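You operate a simulated robot arm through the tools that you are given. There is no shell and no other tool. Be economical: measure what you need, move in short steps, check, and stop when the job is done.

Carry out the task below with a simulated robot arm. There is one attempt and no reset: what you move stays moved.

## Task
Take the white rag and leave it in the carton one.

Only the result counts: the job must be done as asked and must still hold three seconds after the hand-in. Knocking over, shifting, dropping, spilling or breaking anything else fails it.

## Robot
A 7-joint arm with a two-finger parallel gripper, fixed in place. Base frame: the origin is at the foot of the arm, x ahead of it, y to its left, z up; the work surface is at about z = 800. Lengths are in mm, angles in degrees, forces in N, time in s.
With the tool pointing down near the work surface it reaches from about 300 to 700 mm from the base axis. Its first joint turns from -66.0 to 66.0 degrees. Payload 1.57 kg.
Tool frame: the origin (TCP) lies between the finger pads and is the grasp point; the fingertips stand 30 mm ahead of it; z points along the fingers, y is the line along which they close. The gripper opens to 110 mm. The fingers are 24 mm wide and 12 mm thick; the gripper's body (48 by 112 mm) begins 78 mm behind the TCP.
Orientation is told as [roll, pitch, yaw] about the base's x, y, z axes, in that order, counted from this pose: with the fingers straight down and closing along the base's y, the tool's x points along the base's -x, its y along +y and its z along -z.

## Interface
- The arm moves only by the tool send_rows. Its argument "commands" is a list of rows, each an object (a shift or turn left out is 0, a gripper value left out holds the last) with "rot": the turn, a rotation vector about the tool's x, y, z in degrees, a list of three; "translation": the shift along the tool's x, y, z in mm, a list of three; "fingers": the closure in counts, from 0 (fully open) to 255 (shut). In form: [{"rot": [wx, wy, wz], "translation": [x, y, z], "fingers": fingers}, ...]. A call has 1 to 8 rows; each row is the pose to reach, as a shift and turn from the pose commanded when the call began, along the tool's axes at that moment. Each row takes 0.2 s and may step no farther than 50 mm and 8.6 degrees from the row before; otherwise, or with a gripper value out of range, the whole call is refused. A pose out of reach is approached as far as the arm can. The call stops where the force on the tool passes 40 N (or 10 N more than at its start, if that is more) or the arm is blocked; 0.2 s more then pass. Each finger travels about 108 mm/s and halts on what it meets, pressing with about 21 N; the grip force reading is that of the motor and also rises with nothing between the fingers. The clock runs only during rows and for 0.2 s after the last one: add rows that repeat a pose to give the fingers time. It gives the time, the measured TCP pose, the force on the tool (base axes), the opening and the grip force at its end, in the units of the frame above (readings bear some noise).
- Cameras (640 x 400 px; columns grow to the right, rows downward): "scene" is fixed at [176.8, -390.3, 1405.2]; the picture's right is [0.79, -0.62, 0.00], its down [-0.40, -0.50, -0.77] and it looks along [0.47, 0.60, -0.64] (base axes); focal length 328 px, centre (320, 200). "wrist" rides on the gripper at [-36, 0, -80] in the tool frame; the picture's right is [0.00, -1.00, 0.00], its down [0.97, 0.00, -0.24] and it looks along [0.24, 0.00, 0.97] (tool axes); focal length 218 px, centre (320, 200). There is no depth. A picture from a camera that has moved, and an enlarged one, comes with that camera's place and axes in the base frame and with its lens. The place of the scene camera against the robot may be out by one fixed shift of up to 25 mm in any direction.
- grab_frame(camera): a new picture of that camera. The clock stands still meanwhile.
- inspect(camera, box): a new picture of the part [left, top, right, bottom] of that camera's present view, enlarged. The clock stands still meanwhile.
- hand_in(): hands the job in; it is judged then, once.

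Work in short steps. Places have to be worked out from the pictures, the camera data and where the tool is seen: move nearer, look again, correct. Check each grasp and each placing, and mend what went wrong. You have 90 turns and 46 pictures in all, those below and enlarged ones among them. Open the gripper and draw the arm clear of the work before you hand the job in, unless the task says otherwise; then end with one line.

The tools are called after ">>>" as name(argument=value, ...) on one line, values as JSON. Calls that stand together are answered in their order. send_rows: Moves the arm, as the interface text tells. Its arguments: {"type":"object","properties":{"commands":{"type":"array"}},"required":["commands"]} The other tools are called the same way: grab_frame (camera) takes a picture; inspect (camera, box) takes an enlarged picture of a part of a camera's view; hand_in () hands the job in.

At the start:

```text
clock: 0.0
tcp_pos: [332.9, -17.6, 1098.7]
ee_rot: [0.1, -0.1, -0.1]
force: [0.6, -0.3, 0.1]
grip_width: 109.7
finger_force: 0.1
```

scene: 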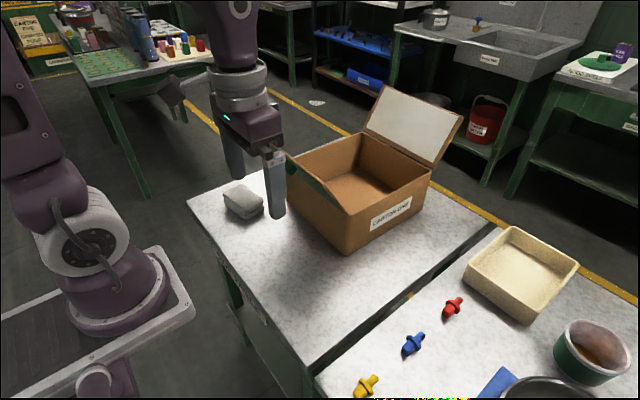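
wrist: 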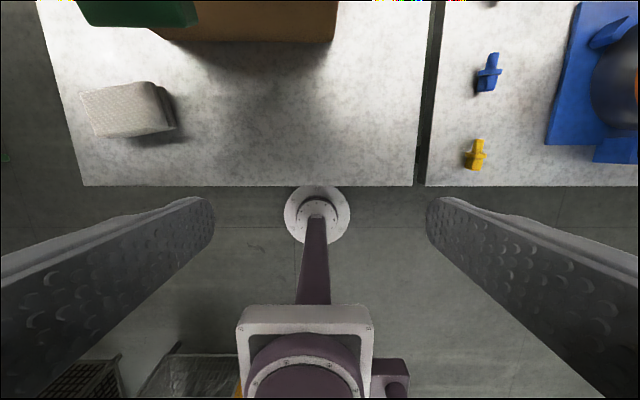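

The rag looks to be near (430, 280, 820), and the carton is behind it. I'll enlarge both before moving.

>>> inspect(camera="scene", box=[200, 80, 480, 260])

>>> inspect(camera="wrist", box=[40, 0, 360, 200])

```text
2.22 times, centred on (340, 170) of scene
camera zoom: at [176.8, -390.3, 1405.2], right [0.79, -0.62, 0.0], down [-0.4, -0.5, -0.77], along [0.47, 0.6, -0.64], focal length 730 px, centre (276, 267)
```

zoom: 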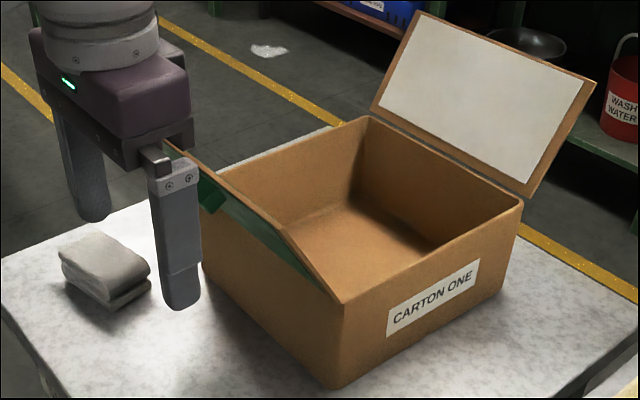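

```text
2.00 times, centred on (200, 100) of wrist
camera zoom: at [369.7, -15.1, 1177.5], right [0.0, -1.0, 0.0], down [-0.97, 0.0, 0.24], along [-0.24, 0.0, -0.97], focal length 436 px, centre (560, 400)
```

zoom: 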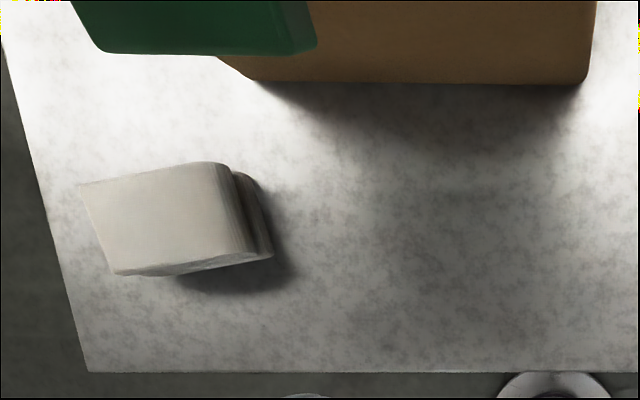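

The rag is about 110 mm along y, 70 mm along x and 40 mm high. I'll close the fingers along x, at a yaw of about 99°. The carton's near wall is at x≈524, with a green flap hanging out to about x≈500. I'll move over the rag at the present height while turning.

>>> send_rows(commands=[{"rot": [0, 0, -8.5], "translation": [-11, 37, 0], "fingers": 0}, {"rot": [0, 0, -17], "translation": [-22, 74, 0]}, {"rot": [0, 0, -25.5], "translation": [-33, 111, 0]}, {"rot": [0, 0, -34], "translation": [-45, 148, 0]}, {"rot": [0, 0, -42.5], "translation": [-56, 185, 0]}, {"rot": [0, 0, -51], "translation": [-67, 222, 0]}, {"rot": [0, 0, -59.5], "translation": [-79, 259, 0]}, {"rot": [0, 0, -68], "translation": [-90, 295, 0]}])

>>> send_rows(commands=[{"rot": [0, 0, -8]}, {"rot": [0, 0, -16]}, {"rot": [0, 0, -24]}, {"rot": [0, 0, -31]}, {"rot": [0, 0, -31]}])

>>> grab_frame(camera="wrist")

```text
clock: 1.8
tcp_pos: [424.0, 278.3, 1095.9]
ee_rot: [0.0, 0.0, 68.2]
force: [0.0, -0.1, 0.2]
grip_width: 110.0
finger_force: 0.1
```

```text
clock: 3.0
tcp_pos: [423.4, 278.0, 1098.1]
ee_rot: [-0.1, 0.0, 99.0]
force: [-0.2, 0.7, -0.6]
grip_width: 110.1
finger_force: 0.0
```

```text
41 pictures are left
camera wrist: at [418.4, 315.6, 1177.5], right [0.99, 0.16, 0.0], down [0.15, -0.96, 0.24], along [0.04, -0.24, -0.97], focal length 218 px, centre (320, 200)
```

wrist: 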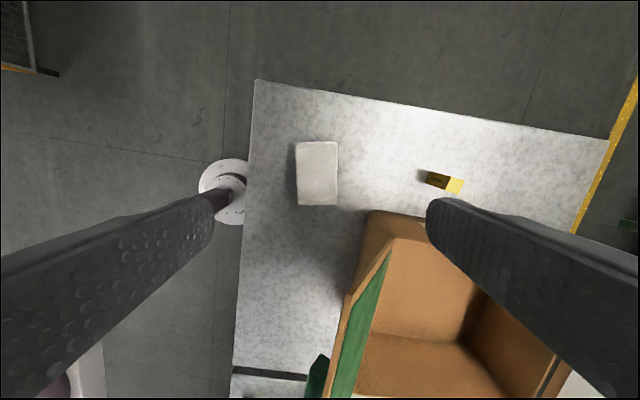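

Seen from above, the rag's centre is at about (421, 274), 65 × 100 mm and in line with the fingers. The flap and carton wall are clear of the descent. I'll lower to z≈880 and look again.

>>> send_rows(commands=[{"translation": [3, 2, 45]}, {"translation": [3, 2, 90]}, {"translation": [3, 2, 135]}, {"translation": [3, 2, 180]}, {"translation": [3, 2, 218]}, {"translation": [3, 2, 218]}])

>>> grab_frame(camera="wrist")

>>> grab_frame(camera="scene")

```text
clock: 4.4
tcp_pos: [420.8, 276.5, 877.9]
ee_rot: [0.0, 0.0, 99.0]
force: [0.2, -0.2, 0.8]
grip_width: 109.8
finger_force: 0.0
```

```text
40 pictures are left
camera wrist: at [415.7, 313.3, 958.4], right [0.99, 0.16, 0.0], down [0.15, -0.96, 0.24], along [0.04, -0.24, -0.97], focal length 218 px, centre (320, 200)
```

wrist: 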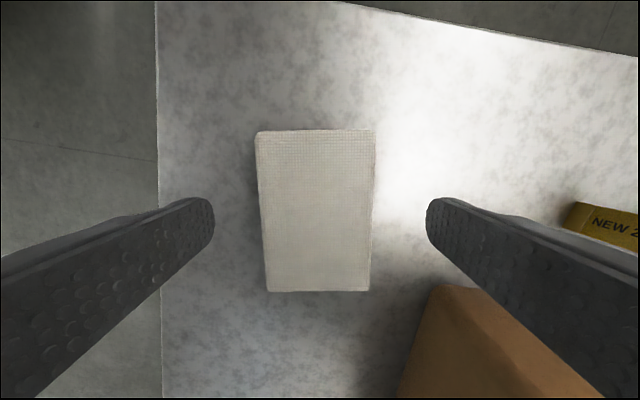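

```text
39 pictures are left
```

scene: 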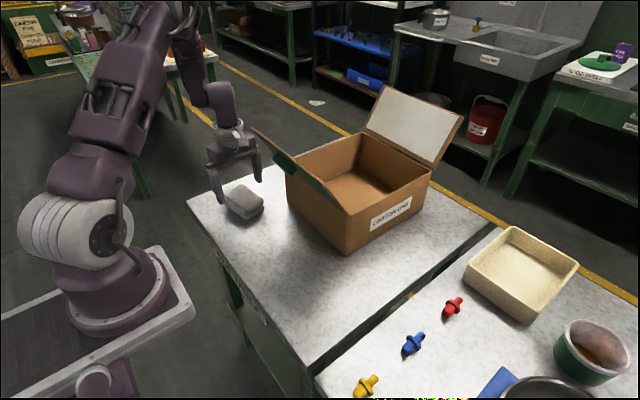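

The rag sits between the fingers. I'll descend 40 mm, which puts the tips about 8 mm above the table, and close.

>>> send_rows(commands=[{"translation": [0, 0, 20], "fingers": 0}, {"translation": [0, 0, 40]}, {"translation": [0, 0, 40], "fingers": 255}, {"translation": [0, 0, 40]}, {"translation": [0, 0, 40]}, {"translation": [0, 0, 40]}])

>>> grab_frame(camera="wrist")

```text
clock: 5.8
tcp_pos: [423.2, 275.3, 838.2]
ee_rot: [0.0, -0.1, 99.0]
force: [-0.5, -0.1, -0.4]
grip_width: 63.6
finger_force: 20.5
```

```text
38 pictures are left
camera wrist: at [417.2, 312.2, 919.2], right [0.99, 0.16, 0.0], down [0.15, -0.96, 0.24], along [0.04, -0.24, -0.97], focal length 218 px, centre (320, 200)
```

wrist: 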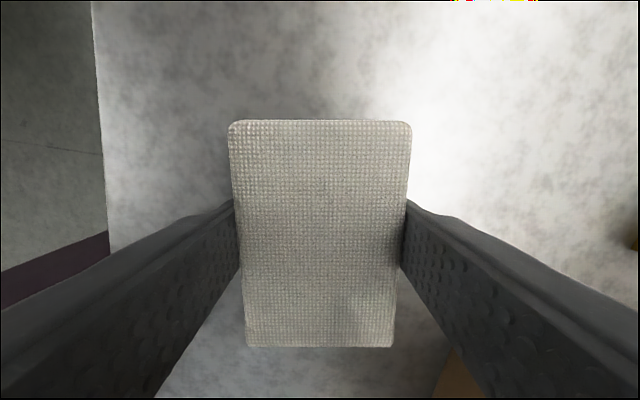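

The grip is at 63.6 mm on the rag. I'll lift straight up to z≈1090 and look.

>>> send_rows(commands=[{"translation": [0, 0, -25]}, {"translation": [0, 0, -60]}, {"translation": [0, 0, -100]}, {"translation": [0, 0, -140]}, {"translation": [0, 0, -180]}, {"translation": [0, 0, -220]}, {"translation": [0, 0, -255]}, {"translation": [0, 0, -255]}])

>>> grab_frame(camera="wrist")

>>> inspect(camera="scene", box=[200, 60, 480, 260])

```text
clock: 7.6
tcp_pos: [420.2, 277.4, 1093.2]
ee_rot: [0.0, 0.1, 99.1]
force: [-0.5, 0.3, 0.8]
grip_width: 0.2
finger_force: 21.2
```

```text
37 pictures are left
camera wrist: at [416.0, 314.2, 1172.5], right [0.99, 0.16, 0.0], down [0.15, -0.96, 0.24], along [0.04, -0.24, -0.97], focal length 218 px, centre (320, 200)
```

wrist: 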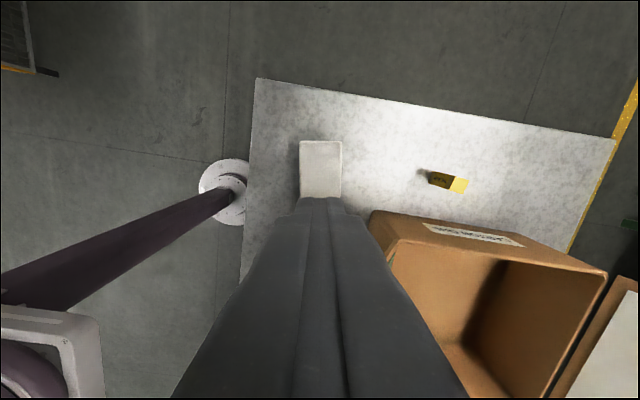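

```text
2.00 times, centred on (340, 160) of scene
camera zoom: at [176.8, -390.3, 1405.2], right [0.79, -0.62, 0.0], down [-0.4, -0.5, -0.77], along [0.47, 0.6, -0.64], focal length 657 px, centre (280, 280)
```

zoom: 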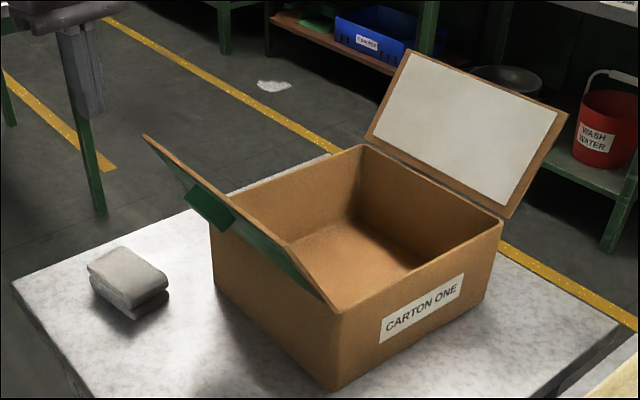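

The fingers closed empty: the rag slipped out and is still in place. I'll open, go back down to just above it and look closely.

>>> send_rows(commands=[{"translation": [0, 0, 0], "fingers": 0}, {"translation": [0, 0, 0]}, {"translation": [0, 0, 0]}, {"translation": [0, 0, 40]}, {"translation": [0, 0, 85]}, {"translation": [0, 0, 130]}, {"translation": [0, 0, 175]}, {"translation": [0, 0, 205]}])

>>> grab_frame(camera="wrist")

>>> inspect(camera="scene", box=[190, 140, 290, 230])

```text
clock: 9.4
tcp_pos: [421.7, 273.4, 886.6]
ee_rot: [0.0, 0.0, 99.1]
force: [1.2, 0.0, 0.0]
grip_width: 110.3
finger_force: 0.1
```

```text
35 pictures are left
camera wrist: at [416.1, 311.3, 967.0], right [0.99, 0.16, 0.0], down [0.15, -0.96, 0.24], along [0.04, -0.24, -0.97], focal length 218 px, centre (320, 200)
```

wrist: 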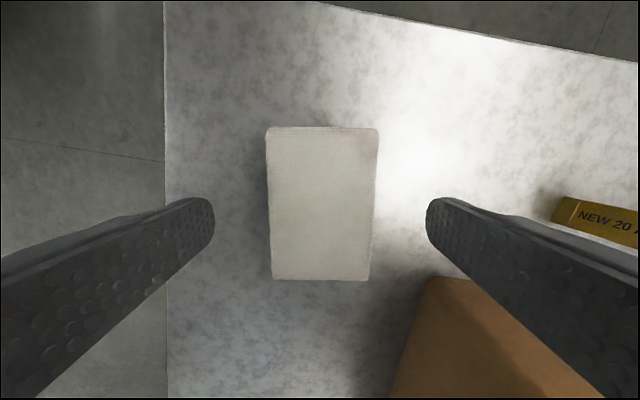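

```text
4.44 times, centred on (240, 185) of scene
camera zoom: at [176.8, -390.3, 1405.2], right [0.79, -0.62, 0.0], down [-0.4, -0.5, -0.77], along [0.47, 0.6, -0.64], focal length 1460 px, centre (676, 267)
```

zoom: 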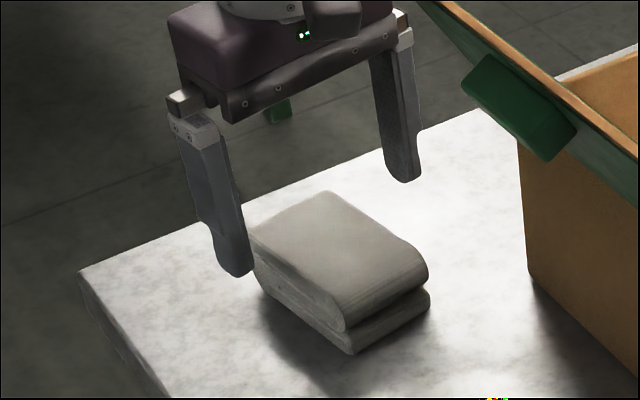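

The rag's top is at z≈843, and it is two folded layers. I'll grip lower, with the tips just above the table, and lift slowly to see whether it holds.

>>> send_rows(commands=[{"translation": [1, 0, 25], "fingers": 0}, {"translation": [1, 0, 45]}, {"translation": [1, 0, 53]}, {"translation": [1, 0, 53], "fingers": 255}, {"translation": [1, 0, 53]}, {"translation": [1, 0, 53]}, {"translation": [1, 0, 53]}, {"translation": [1, 0, 53]}])

>>> send_rows(commands=[{"translation": [0, 0, -2]}, {"translation": [0, 0, -5]}, {"translation": [0, 0, -8]}, {"translation": [0, 0, -11]}, {"translation": [0, 0, -14]}, {"translation": [0, 0, -17]}, {"translation": [0, 0, -20]}])

>>> inspect(camera="scene", box=[190, 140, 290, 230])

```text
clock: 11.2
tcp_pos: [422.4, 273.7, 834.9]
ee_rot: [0.0, 0.0, 99.1]
force: [0.0, 0.6, -0.5]
grip_width: 63.6
finger_force: 21.3
```

```text
clock: 12.8
tcp_pos: [422.4, 274.3, 856.6]
ee_rot: [0.0, 0.1, 99.1]
force: [0.3, 0.2, -0.1]
grip_width: 63.6
finger_force: 21.4
```

```text
4.44 times, centred on (240, 185) of scene
camera zoom: at [176.8, -390.3, 1405.2], right [0.79, -0.62, 0.0], down [-0.4, -0.5, -0.77], along [0.47, 0.6, -0.64], focal length 1460 px, centre (676, 267)
```

zoom: 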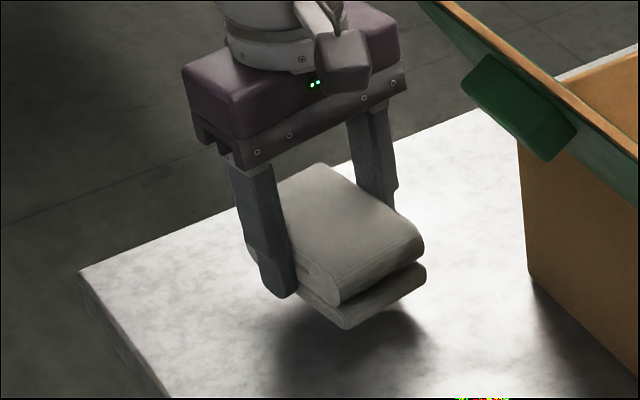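

The rag now appears to lift with the fingers. I'll raise it a bit further at moderate speed and check for slip.

>>> send_rows(commands=[{"translation": [0, 0, -6]}, {"translation": [0, 0, -12]}, {"translation": [0, 0, -18]}, {"translation": [0, 0, -24]}, {"translation": [0, 0, -30]}, {"translation": [0, 0, -36]}, {"translation": [0, 0, -42]}, {"translation": [0, 0, -48]}])

>>> inspect(camera="scene", box=[190, 110, 290, 230])

>>> grab_frame(camera="wrist")

```text
clock: 14.6
tcp_pos: [421.0, 274.0, 904.9]
ee_rot: [0.0, 0.0, 99.0]
force: [0.2, -0.2, -0.9]
grip_width: 63.5
finger_force: 20.7
```

```text
3.33 times, centred on (240, 170) of scene
camera zoom: at [176.8, -390.3, 1405.2], right [0.79, -0.62, 0.0], down [-0.4, -0.5, -0.77], along [0.47, 0.6, -0.64], focal length 1095 px, centre (587, 300)
```

zoom: 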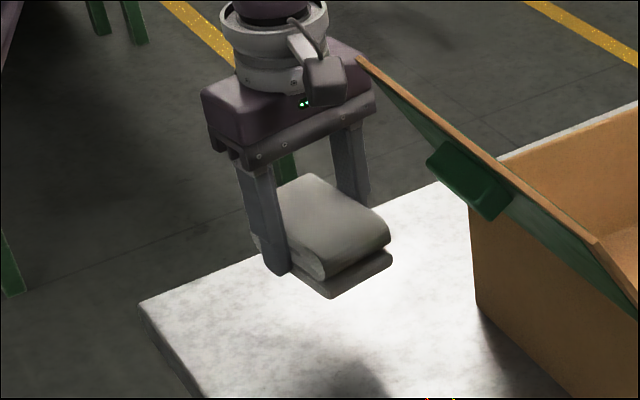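

```text
31 pictures are left
camera wrist: at [416.2, 311.1, 984.5], right [0.99, 0.16, 0.0], down [0.15, -0.96, 0.24], along [0.04, -0.24, -0.97], focal length 218 px, centre (320, 200)
```

wrist: 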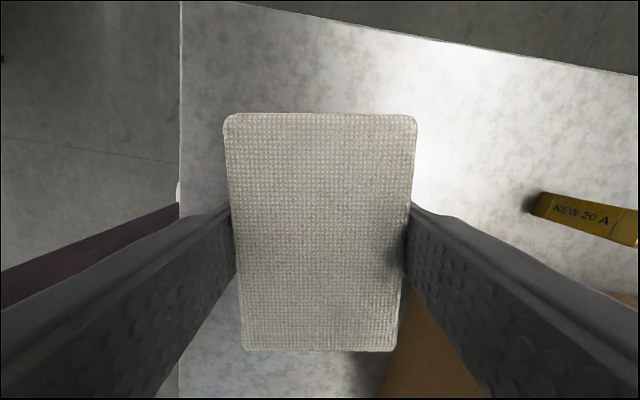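

The grip holds at 63.5 mm. The front flap rises to about (x 443, z 1062), so I'll raise slowly to z≈1145 before crossing.

>>> send_rows(commands=[{"translation": [0, 0, -10]}, {"translation": [0, 0, -25]}, {"translation": [0, 0, -40]}, {"translation": [0, 0, -55]}, {"translation": [0, 0, -70]}, {"translation": [0, 0, -85]}, {"translation": [0, 0, -100]}, {"translation": [0, 0, -110]}])

>>> send_rows(commands=[{"translation": [0, 0, -10]}, {"translation": [0, 0, -28]}, {"translation": [0, 0, -46]}, {"translation": [0, 0, -64]}, {"translation": [0, 0, -82]}, {"translation": [0, 0, -100]}, {"translation": [0, 0, -118]}, {"translation": [0, 0, -130]}])

>>> grab_frame(camera="scene")

>>> grab_frame(camera="wrist")

```text
clock: 16.4
tcp_pos: [421.9, 273.5, 1014.2]
ee_rot: [0.0, 0.0, 98.9]
force: [-0.2, -0.7, 0.0]
grip_width: 63.5
finger_force: 21.2
```

```text
clock: 18.2
tcp_pos: [422.4, 276.1, 1145.8]
ee_rot: [0.0, -0.1, 99.0]
force: [-0.7, -0.3, -0.5]
grip_width: 63.2
finger_force: 21.1
```

```text
30 pictures are left
```

scene: 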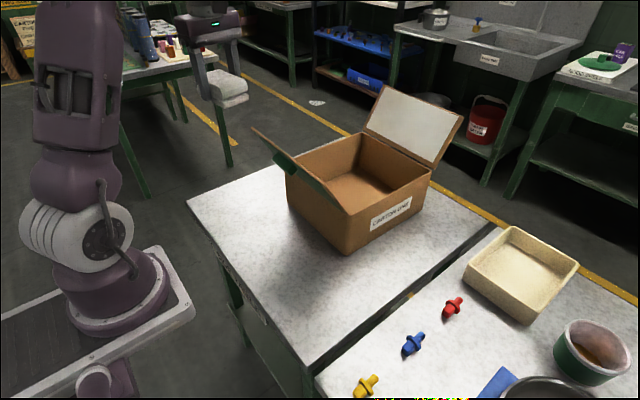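

```text
29 pictures are left
camera wrist: at [416.9, 312.8, 1225.1], right [0.99, 0.16, 0.0], down [0.15, -0.96, 0.24], along [0.04, -0.24, -0.97], focal length 218 px, centre (320, 200)
```

wrist: 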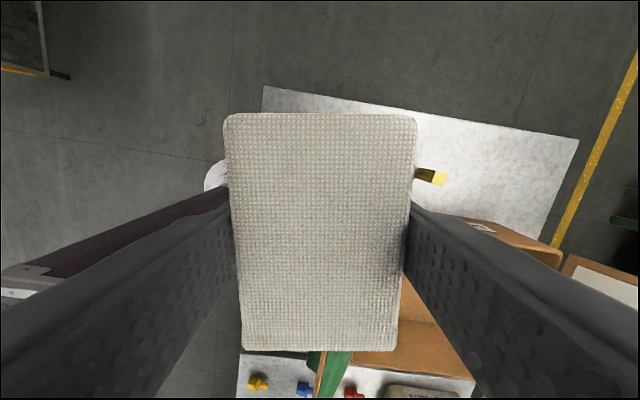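

The rag is still firmly held. I'll cross above the flap to about (645, 90), in small steps.

>>> send_rows(commands=[{"translation": [10, -9, 0]}, {"translation": [24, -21, 0]}, {"translation": [38, -33, 0]}, {"translation": [52, -46, 0]}, {"translation": [66, -58, 0]}, {"translation": [80, -70, 0]}, {"translation": [94, -82, 0]}, {"translation": [105, -92, 0]}])

>>> send_rows(commands=[{"translation": [10, -9, 0]}, {"translation": [25, -22, 0]}, {"translation": [40, -35, 0]}, {"translation": [55, -48, 0]}, {"translation": [70, -61, 0]}, {"translation": [85, -74, 0]}, {"translation": [100, -87, 0]}, {"translation": [112, -98, 0]}])

>>> grab_frame(camera="scene")

>>> grab_frame(camera="wrist")

```text
clock: 20.0
tcp_pos: [529.1, 184.9, 1144.5]
ee_rot: [0.0, -0.1, 99.0]
force: [0.8, 0.9, -0.9]
grip_width: 63.5
finger_force: 21.4
```

```text
clock: 21.8
tcp_pos: [629.6, 92.1, 1140.8]
ee_rot: [-0.1, 0.0, 99.0]
force: [-0.3, -0.6, -1.0]
grip_width: 63.7
finger_force: 21.0
out of reach, approached as far as the arm can: row 7, 8
```

```text
28 pictures are left
```

scene: 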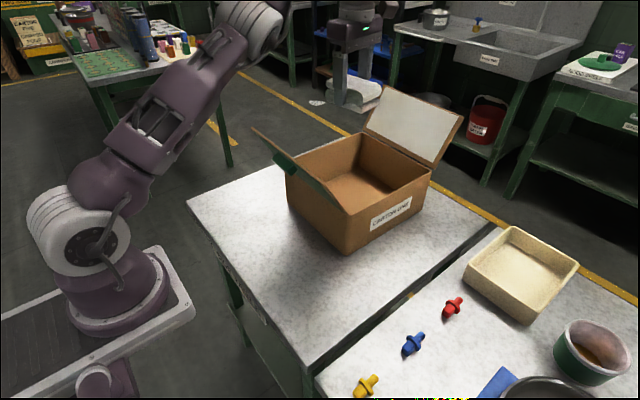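

```text
27 pictures are left
camera wrist: at [623.7, 130.1, 1221.1], right [0.99, 0.16, 0.0], down [0.15, -0.96, 0.24], along [0.04, -0.24, -0.97], focal length 218 px, centre (320, 200)
```

wrist: 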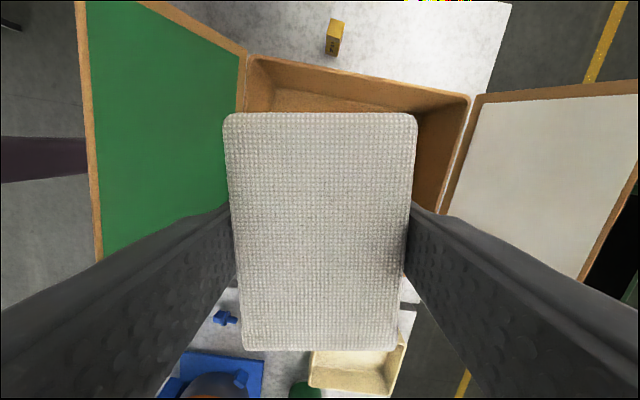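

The rag is over the carton, which spans x 520–800 and y −34–217. I'll lower to about z 1010 and check the arm's clearance to the flap.

>>> send_rows(commands=[{"translation": [0, 0, 10]}, {"translation": [0, 0, 28]}, {"translation": [0, 0, 46]}, {"translation": [0, 0, 64]}, {"translation": [0, 0, 82]}, {"translation": [0, 0, 100]}, {"translation": [0, 0, 118]}, {"translation": [0, 0, 130]}])

>>> grab_frame(camera="scene")

>>> grab_frame(camera="wrist")

```text
clock: 23.6
tcp_pos: [628.1, 94.5, 1012.0]
ee_rot: [0.0, 0.0, 99.0]
force: [0.6, -0.2, -0.7]
grip_width: 63.3
finger_force: 21.0
```

```text
26 pictures are left
```

scene: 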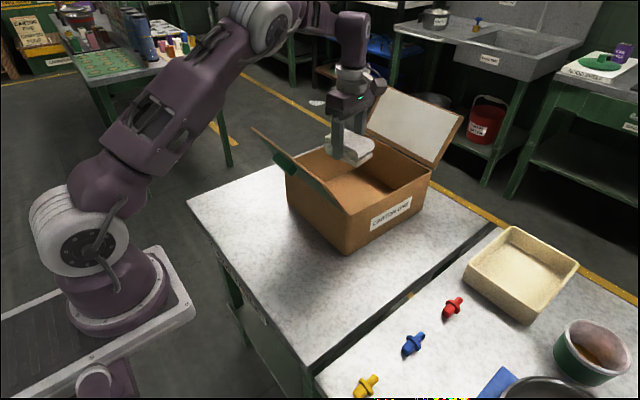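

```text
25 pictures are left
camera wrist: at [623.1, 130.4, 1091.7], right [0.99, 0.16, 0.0], down [0.15, -0.96, 0.24], along [0.04, -0.24, -0.97], focal length 218 px, centre (320, 200)
```

wrist: 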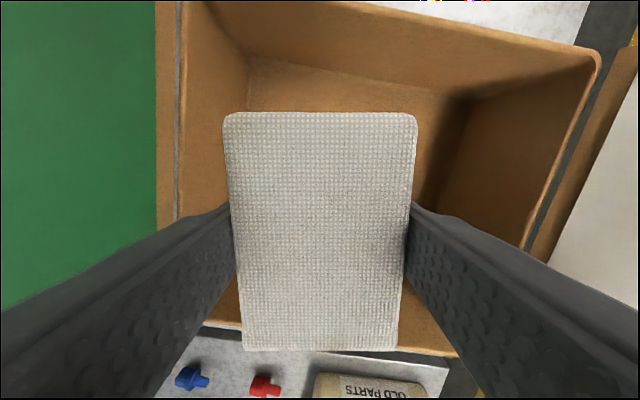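

There is plenty of clearance: the forearm is well above the flap. I'll lower further to z≈890 while shifting about 15 mm toward the carton's middle.

>>> send_rows(commands=[{"translation": [0, -5, 10]}, {"translation": [1, -10, 25]}, {"translation": [2, -15, 42]}, {"translation": [2, -15, 59]}, {"translation": [2, -15, 76]}, {"translation": [2, -15, 93]}, {"translation": [2, -15, 110]}, {"translation": [2, -15, 122]}])

>>> grab_frame(camera="scene")

```text
clock: 25.4
tcp_pos: [643.0, 92.3, 888.7]
ee_rot: [0.1, 0.0, 99.0]
force: [0.5, -0.2, -0.5]
grip_width: 63.3
finger_force: 20.8
```

```text
24 pictures are left
```

scene: 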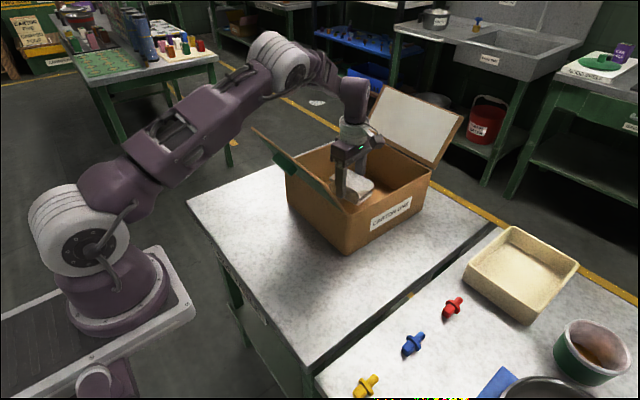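

The rag is inside the walls and the arm is clear. I'll lower another 38 mm to just above the floor, watching the force.

>>> send_rows(commands=[{"translation": [0, 0, 8]}, {"translation": [0, 0, 16]}, {"translation": [0, 0, 24]}, {"translation": [0, 0, 31]}, {"translation": [0, 0, 38]}, {"translation": [0, 0, 38]}])

>>> grab_frame(camera="wrist")

>>> inspect(camera="scene", box=[240, 60, 470, 260])

```text
clock: 26.8
tcp_pos: [644.4, 93.7, 849.8]
ee_rot: [0.0, 0.1, 99.0]
force: [0.7, -0.2, -0.9]
grip_width: 63.4
finger_force: 20.6
```

```text
23 pictures are left
camera wrist: at [638.9, 130.5, 931.3], right [0.99, 0.16, 0.0], down [0.15, -0.96, 0.24], along [0.04, -0.24, -0.97], focal length 218 px, centre (320, 200)
```

wrist: 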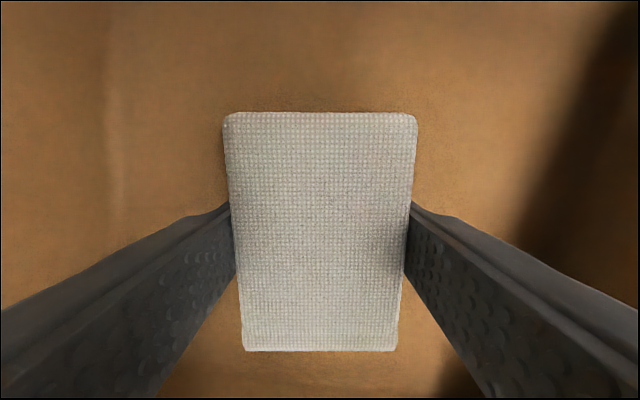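

```text
2.00 times, centred on (355, 160) of scene
camera zoom: at [176.8, -390.3, 1405.2], right [0.79, -0.62, 0.0], down [-0.4, -0.5, -0.77], along [0.47, 0.6, -0.64], focal length 657 px, centre (250, 280)
```

zoom: 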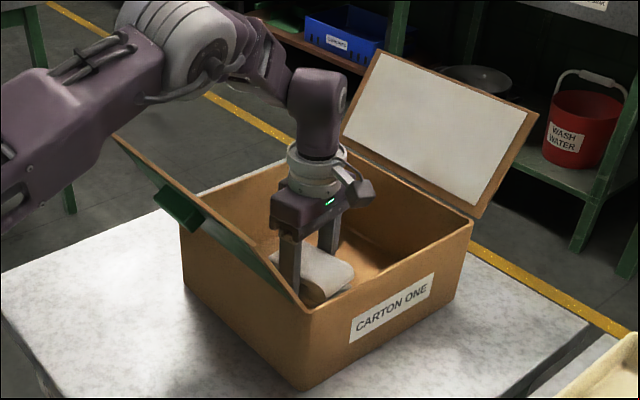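

The rag is just above the carton's floor, well within the walls. I'll open the fingers and let it settle.

>>> send_rows(commands=[{"translation": [0, 0, 0], "fingers": 0}, {"translation": [0, 0, 0]}, {"translation": [0, 0, 0]}, {"translation": [0, 0, 0]}])

>>> send_rows(commands=[{"translation": [0, 0, -15]}, {"translation": [0, 0, -40]}, {"translation": [0, 0, -70]}, {"translation": [0, 0, -105]}, {"translation": [0, 0, -140]}, {"translation": [0, 0, -175]}, {"translation": [0, 0, -210]}, {"translation": [0, 0, -240]}])

>>> grab_frame(camera="wrist")

>>> grab_frame(camera="scene")

```text
clock: 27.8
tcp_pos: [644.3, 92.7, 851.9]
ee_rot: [0.1, 0.0, 99.0]
force: [0.4, -0.1, 0.1]
grip_width: 109.9
finger_force: 0.1
```

```text
clock: 29.6
tcp_pos: [643.6, 93.5, 1091.3]
ee_rot: [0.1, 0.0, 98.9]
force: [0.2, -0.9, 0.4]
grip_width: 110.2
finger_force: 0.1
```

```text
21 pictures are left
camera wrist: at [638.9, 130.9, 1170.9], right [0.99, 0.16, 0.0], down [0.15, -0.96, 0.24], along [0.04, -0.24, -0.97], focal length 218 px, centre (320, 200)
```

wrist: 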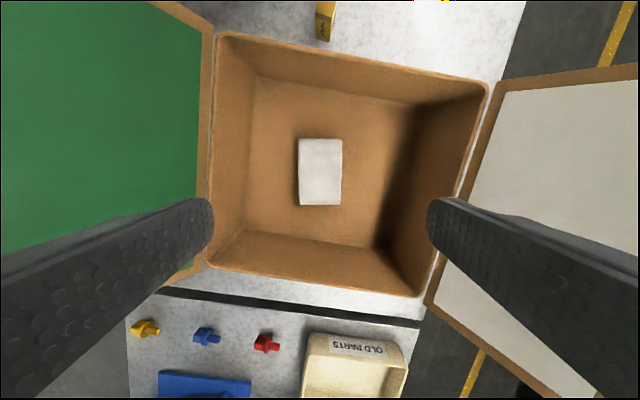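

```text
20 pictures are left
```

scene: 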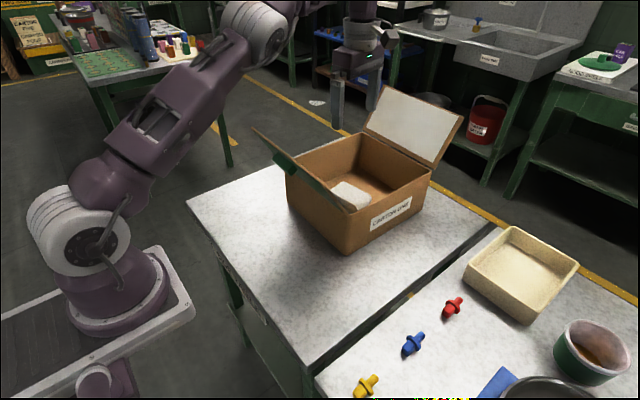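

The rag lies on the carton's floor and nothing else has moved. I'll rise a little more, then hand in.

>>> send_rows(commands=[{"translation": [0, 10, -20]}, {"translation": [0, 20, -40]}, {"translation": [0, 30, -50]}, {"translation": [0, 30, -50]}])

>>> hand_in()

```text
clock: 30.6
tcp_pos: [614.5, 87.0, 1141.8]
ee_rot: [0.1, 0.0, 99.0]
force: [-0.6, -0.3, 1.0]
grip_width: 109.9
finger_force: 0.0
```

```text
The job is handed in.
```

The white rag is lying on the floor of the box labelled CARTON ONE, nothing else looked moved in the last pictures, and the arm was raised clear with the gripper open before hand-in.
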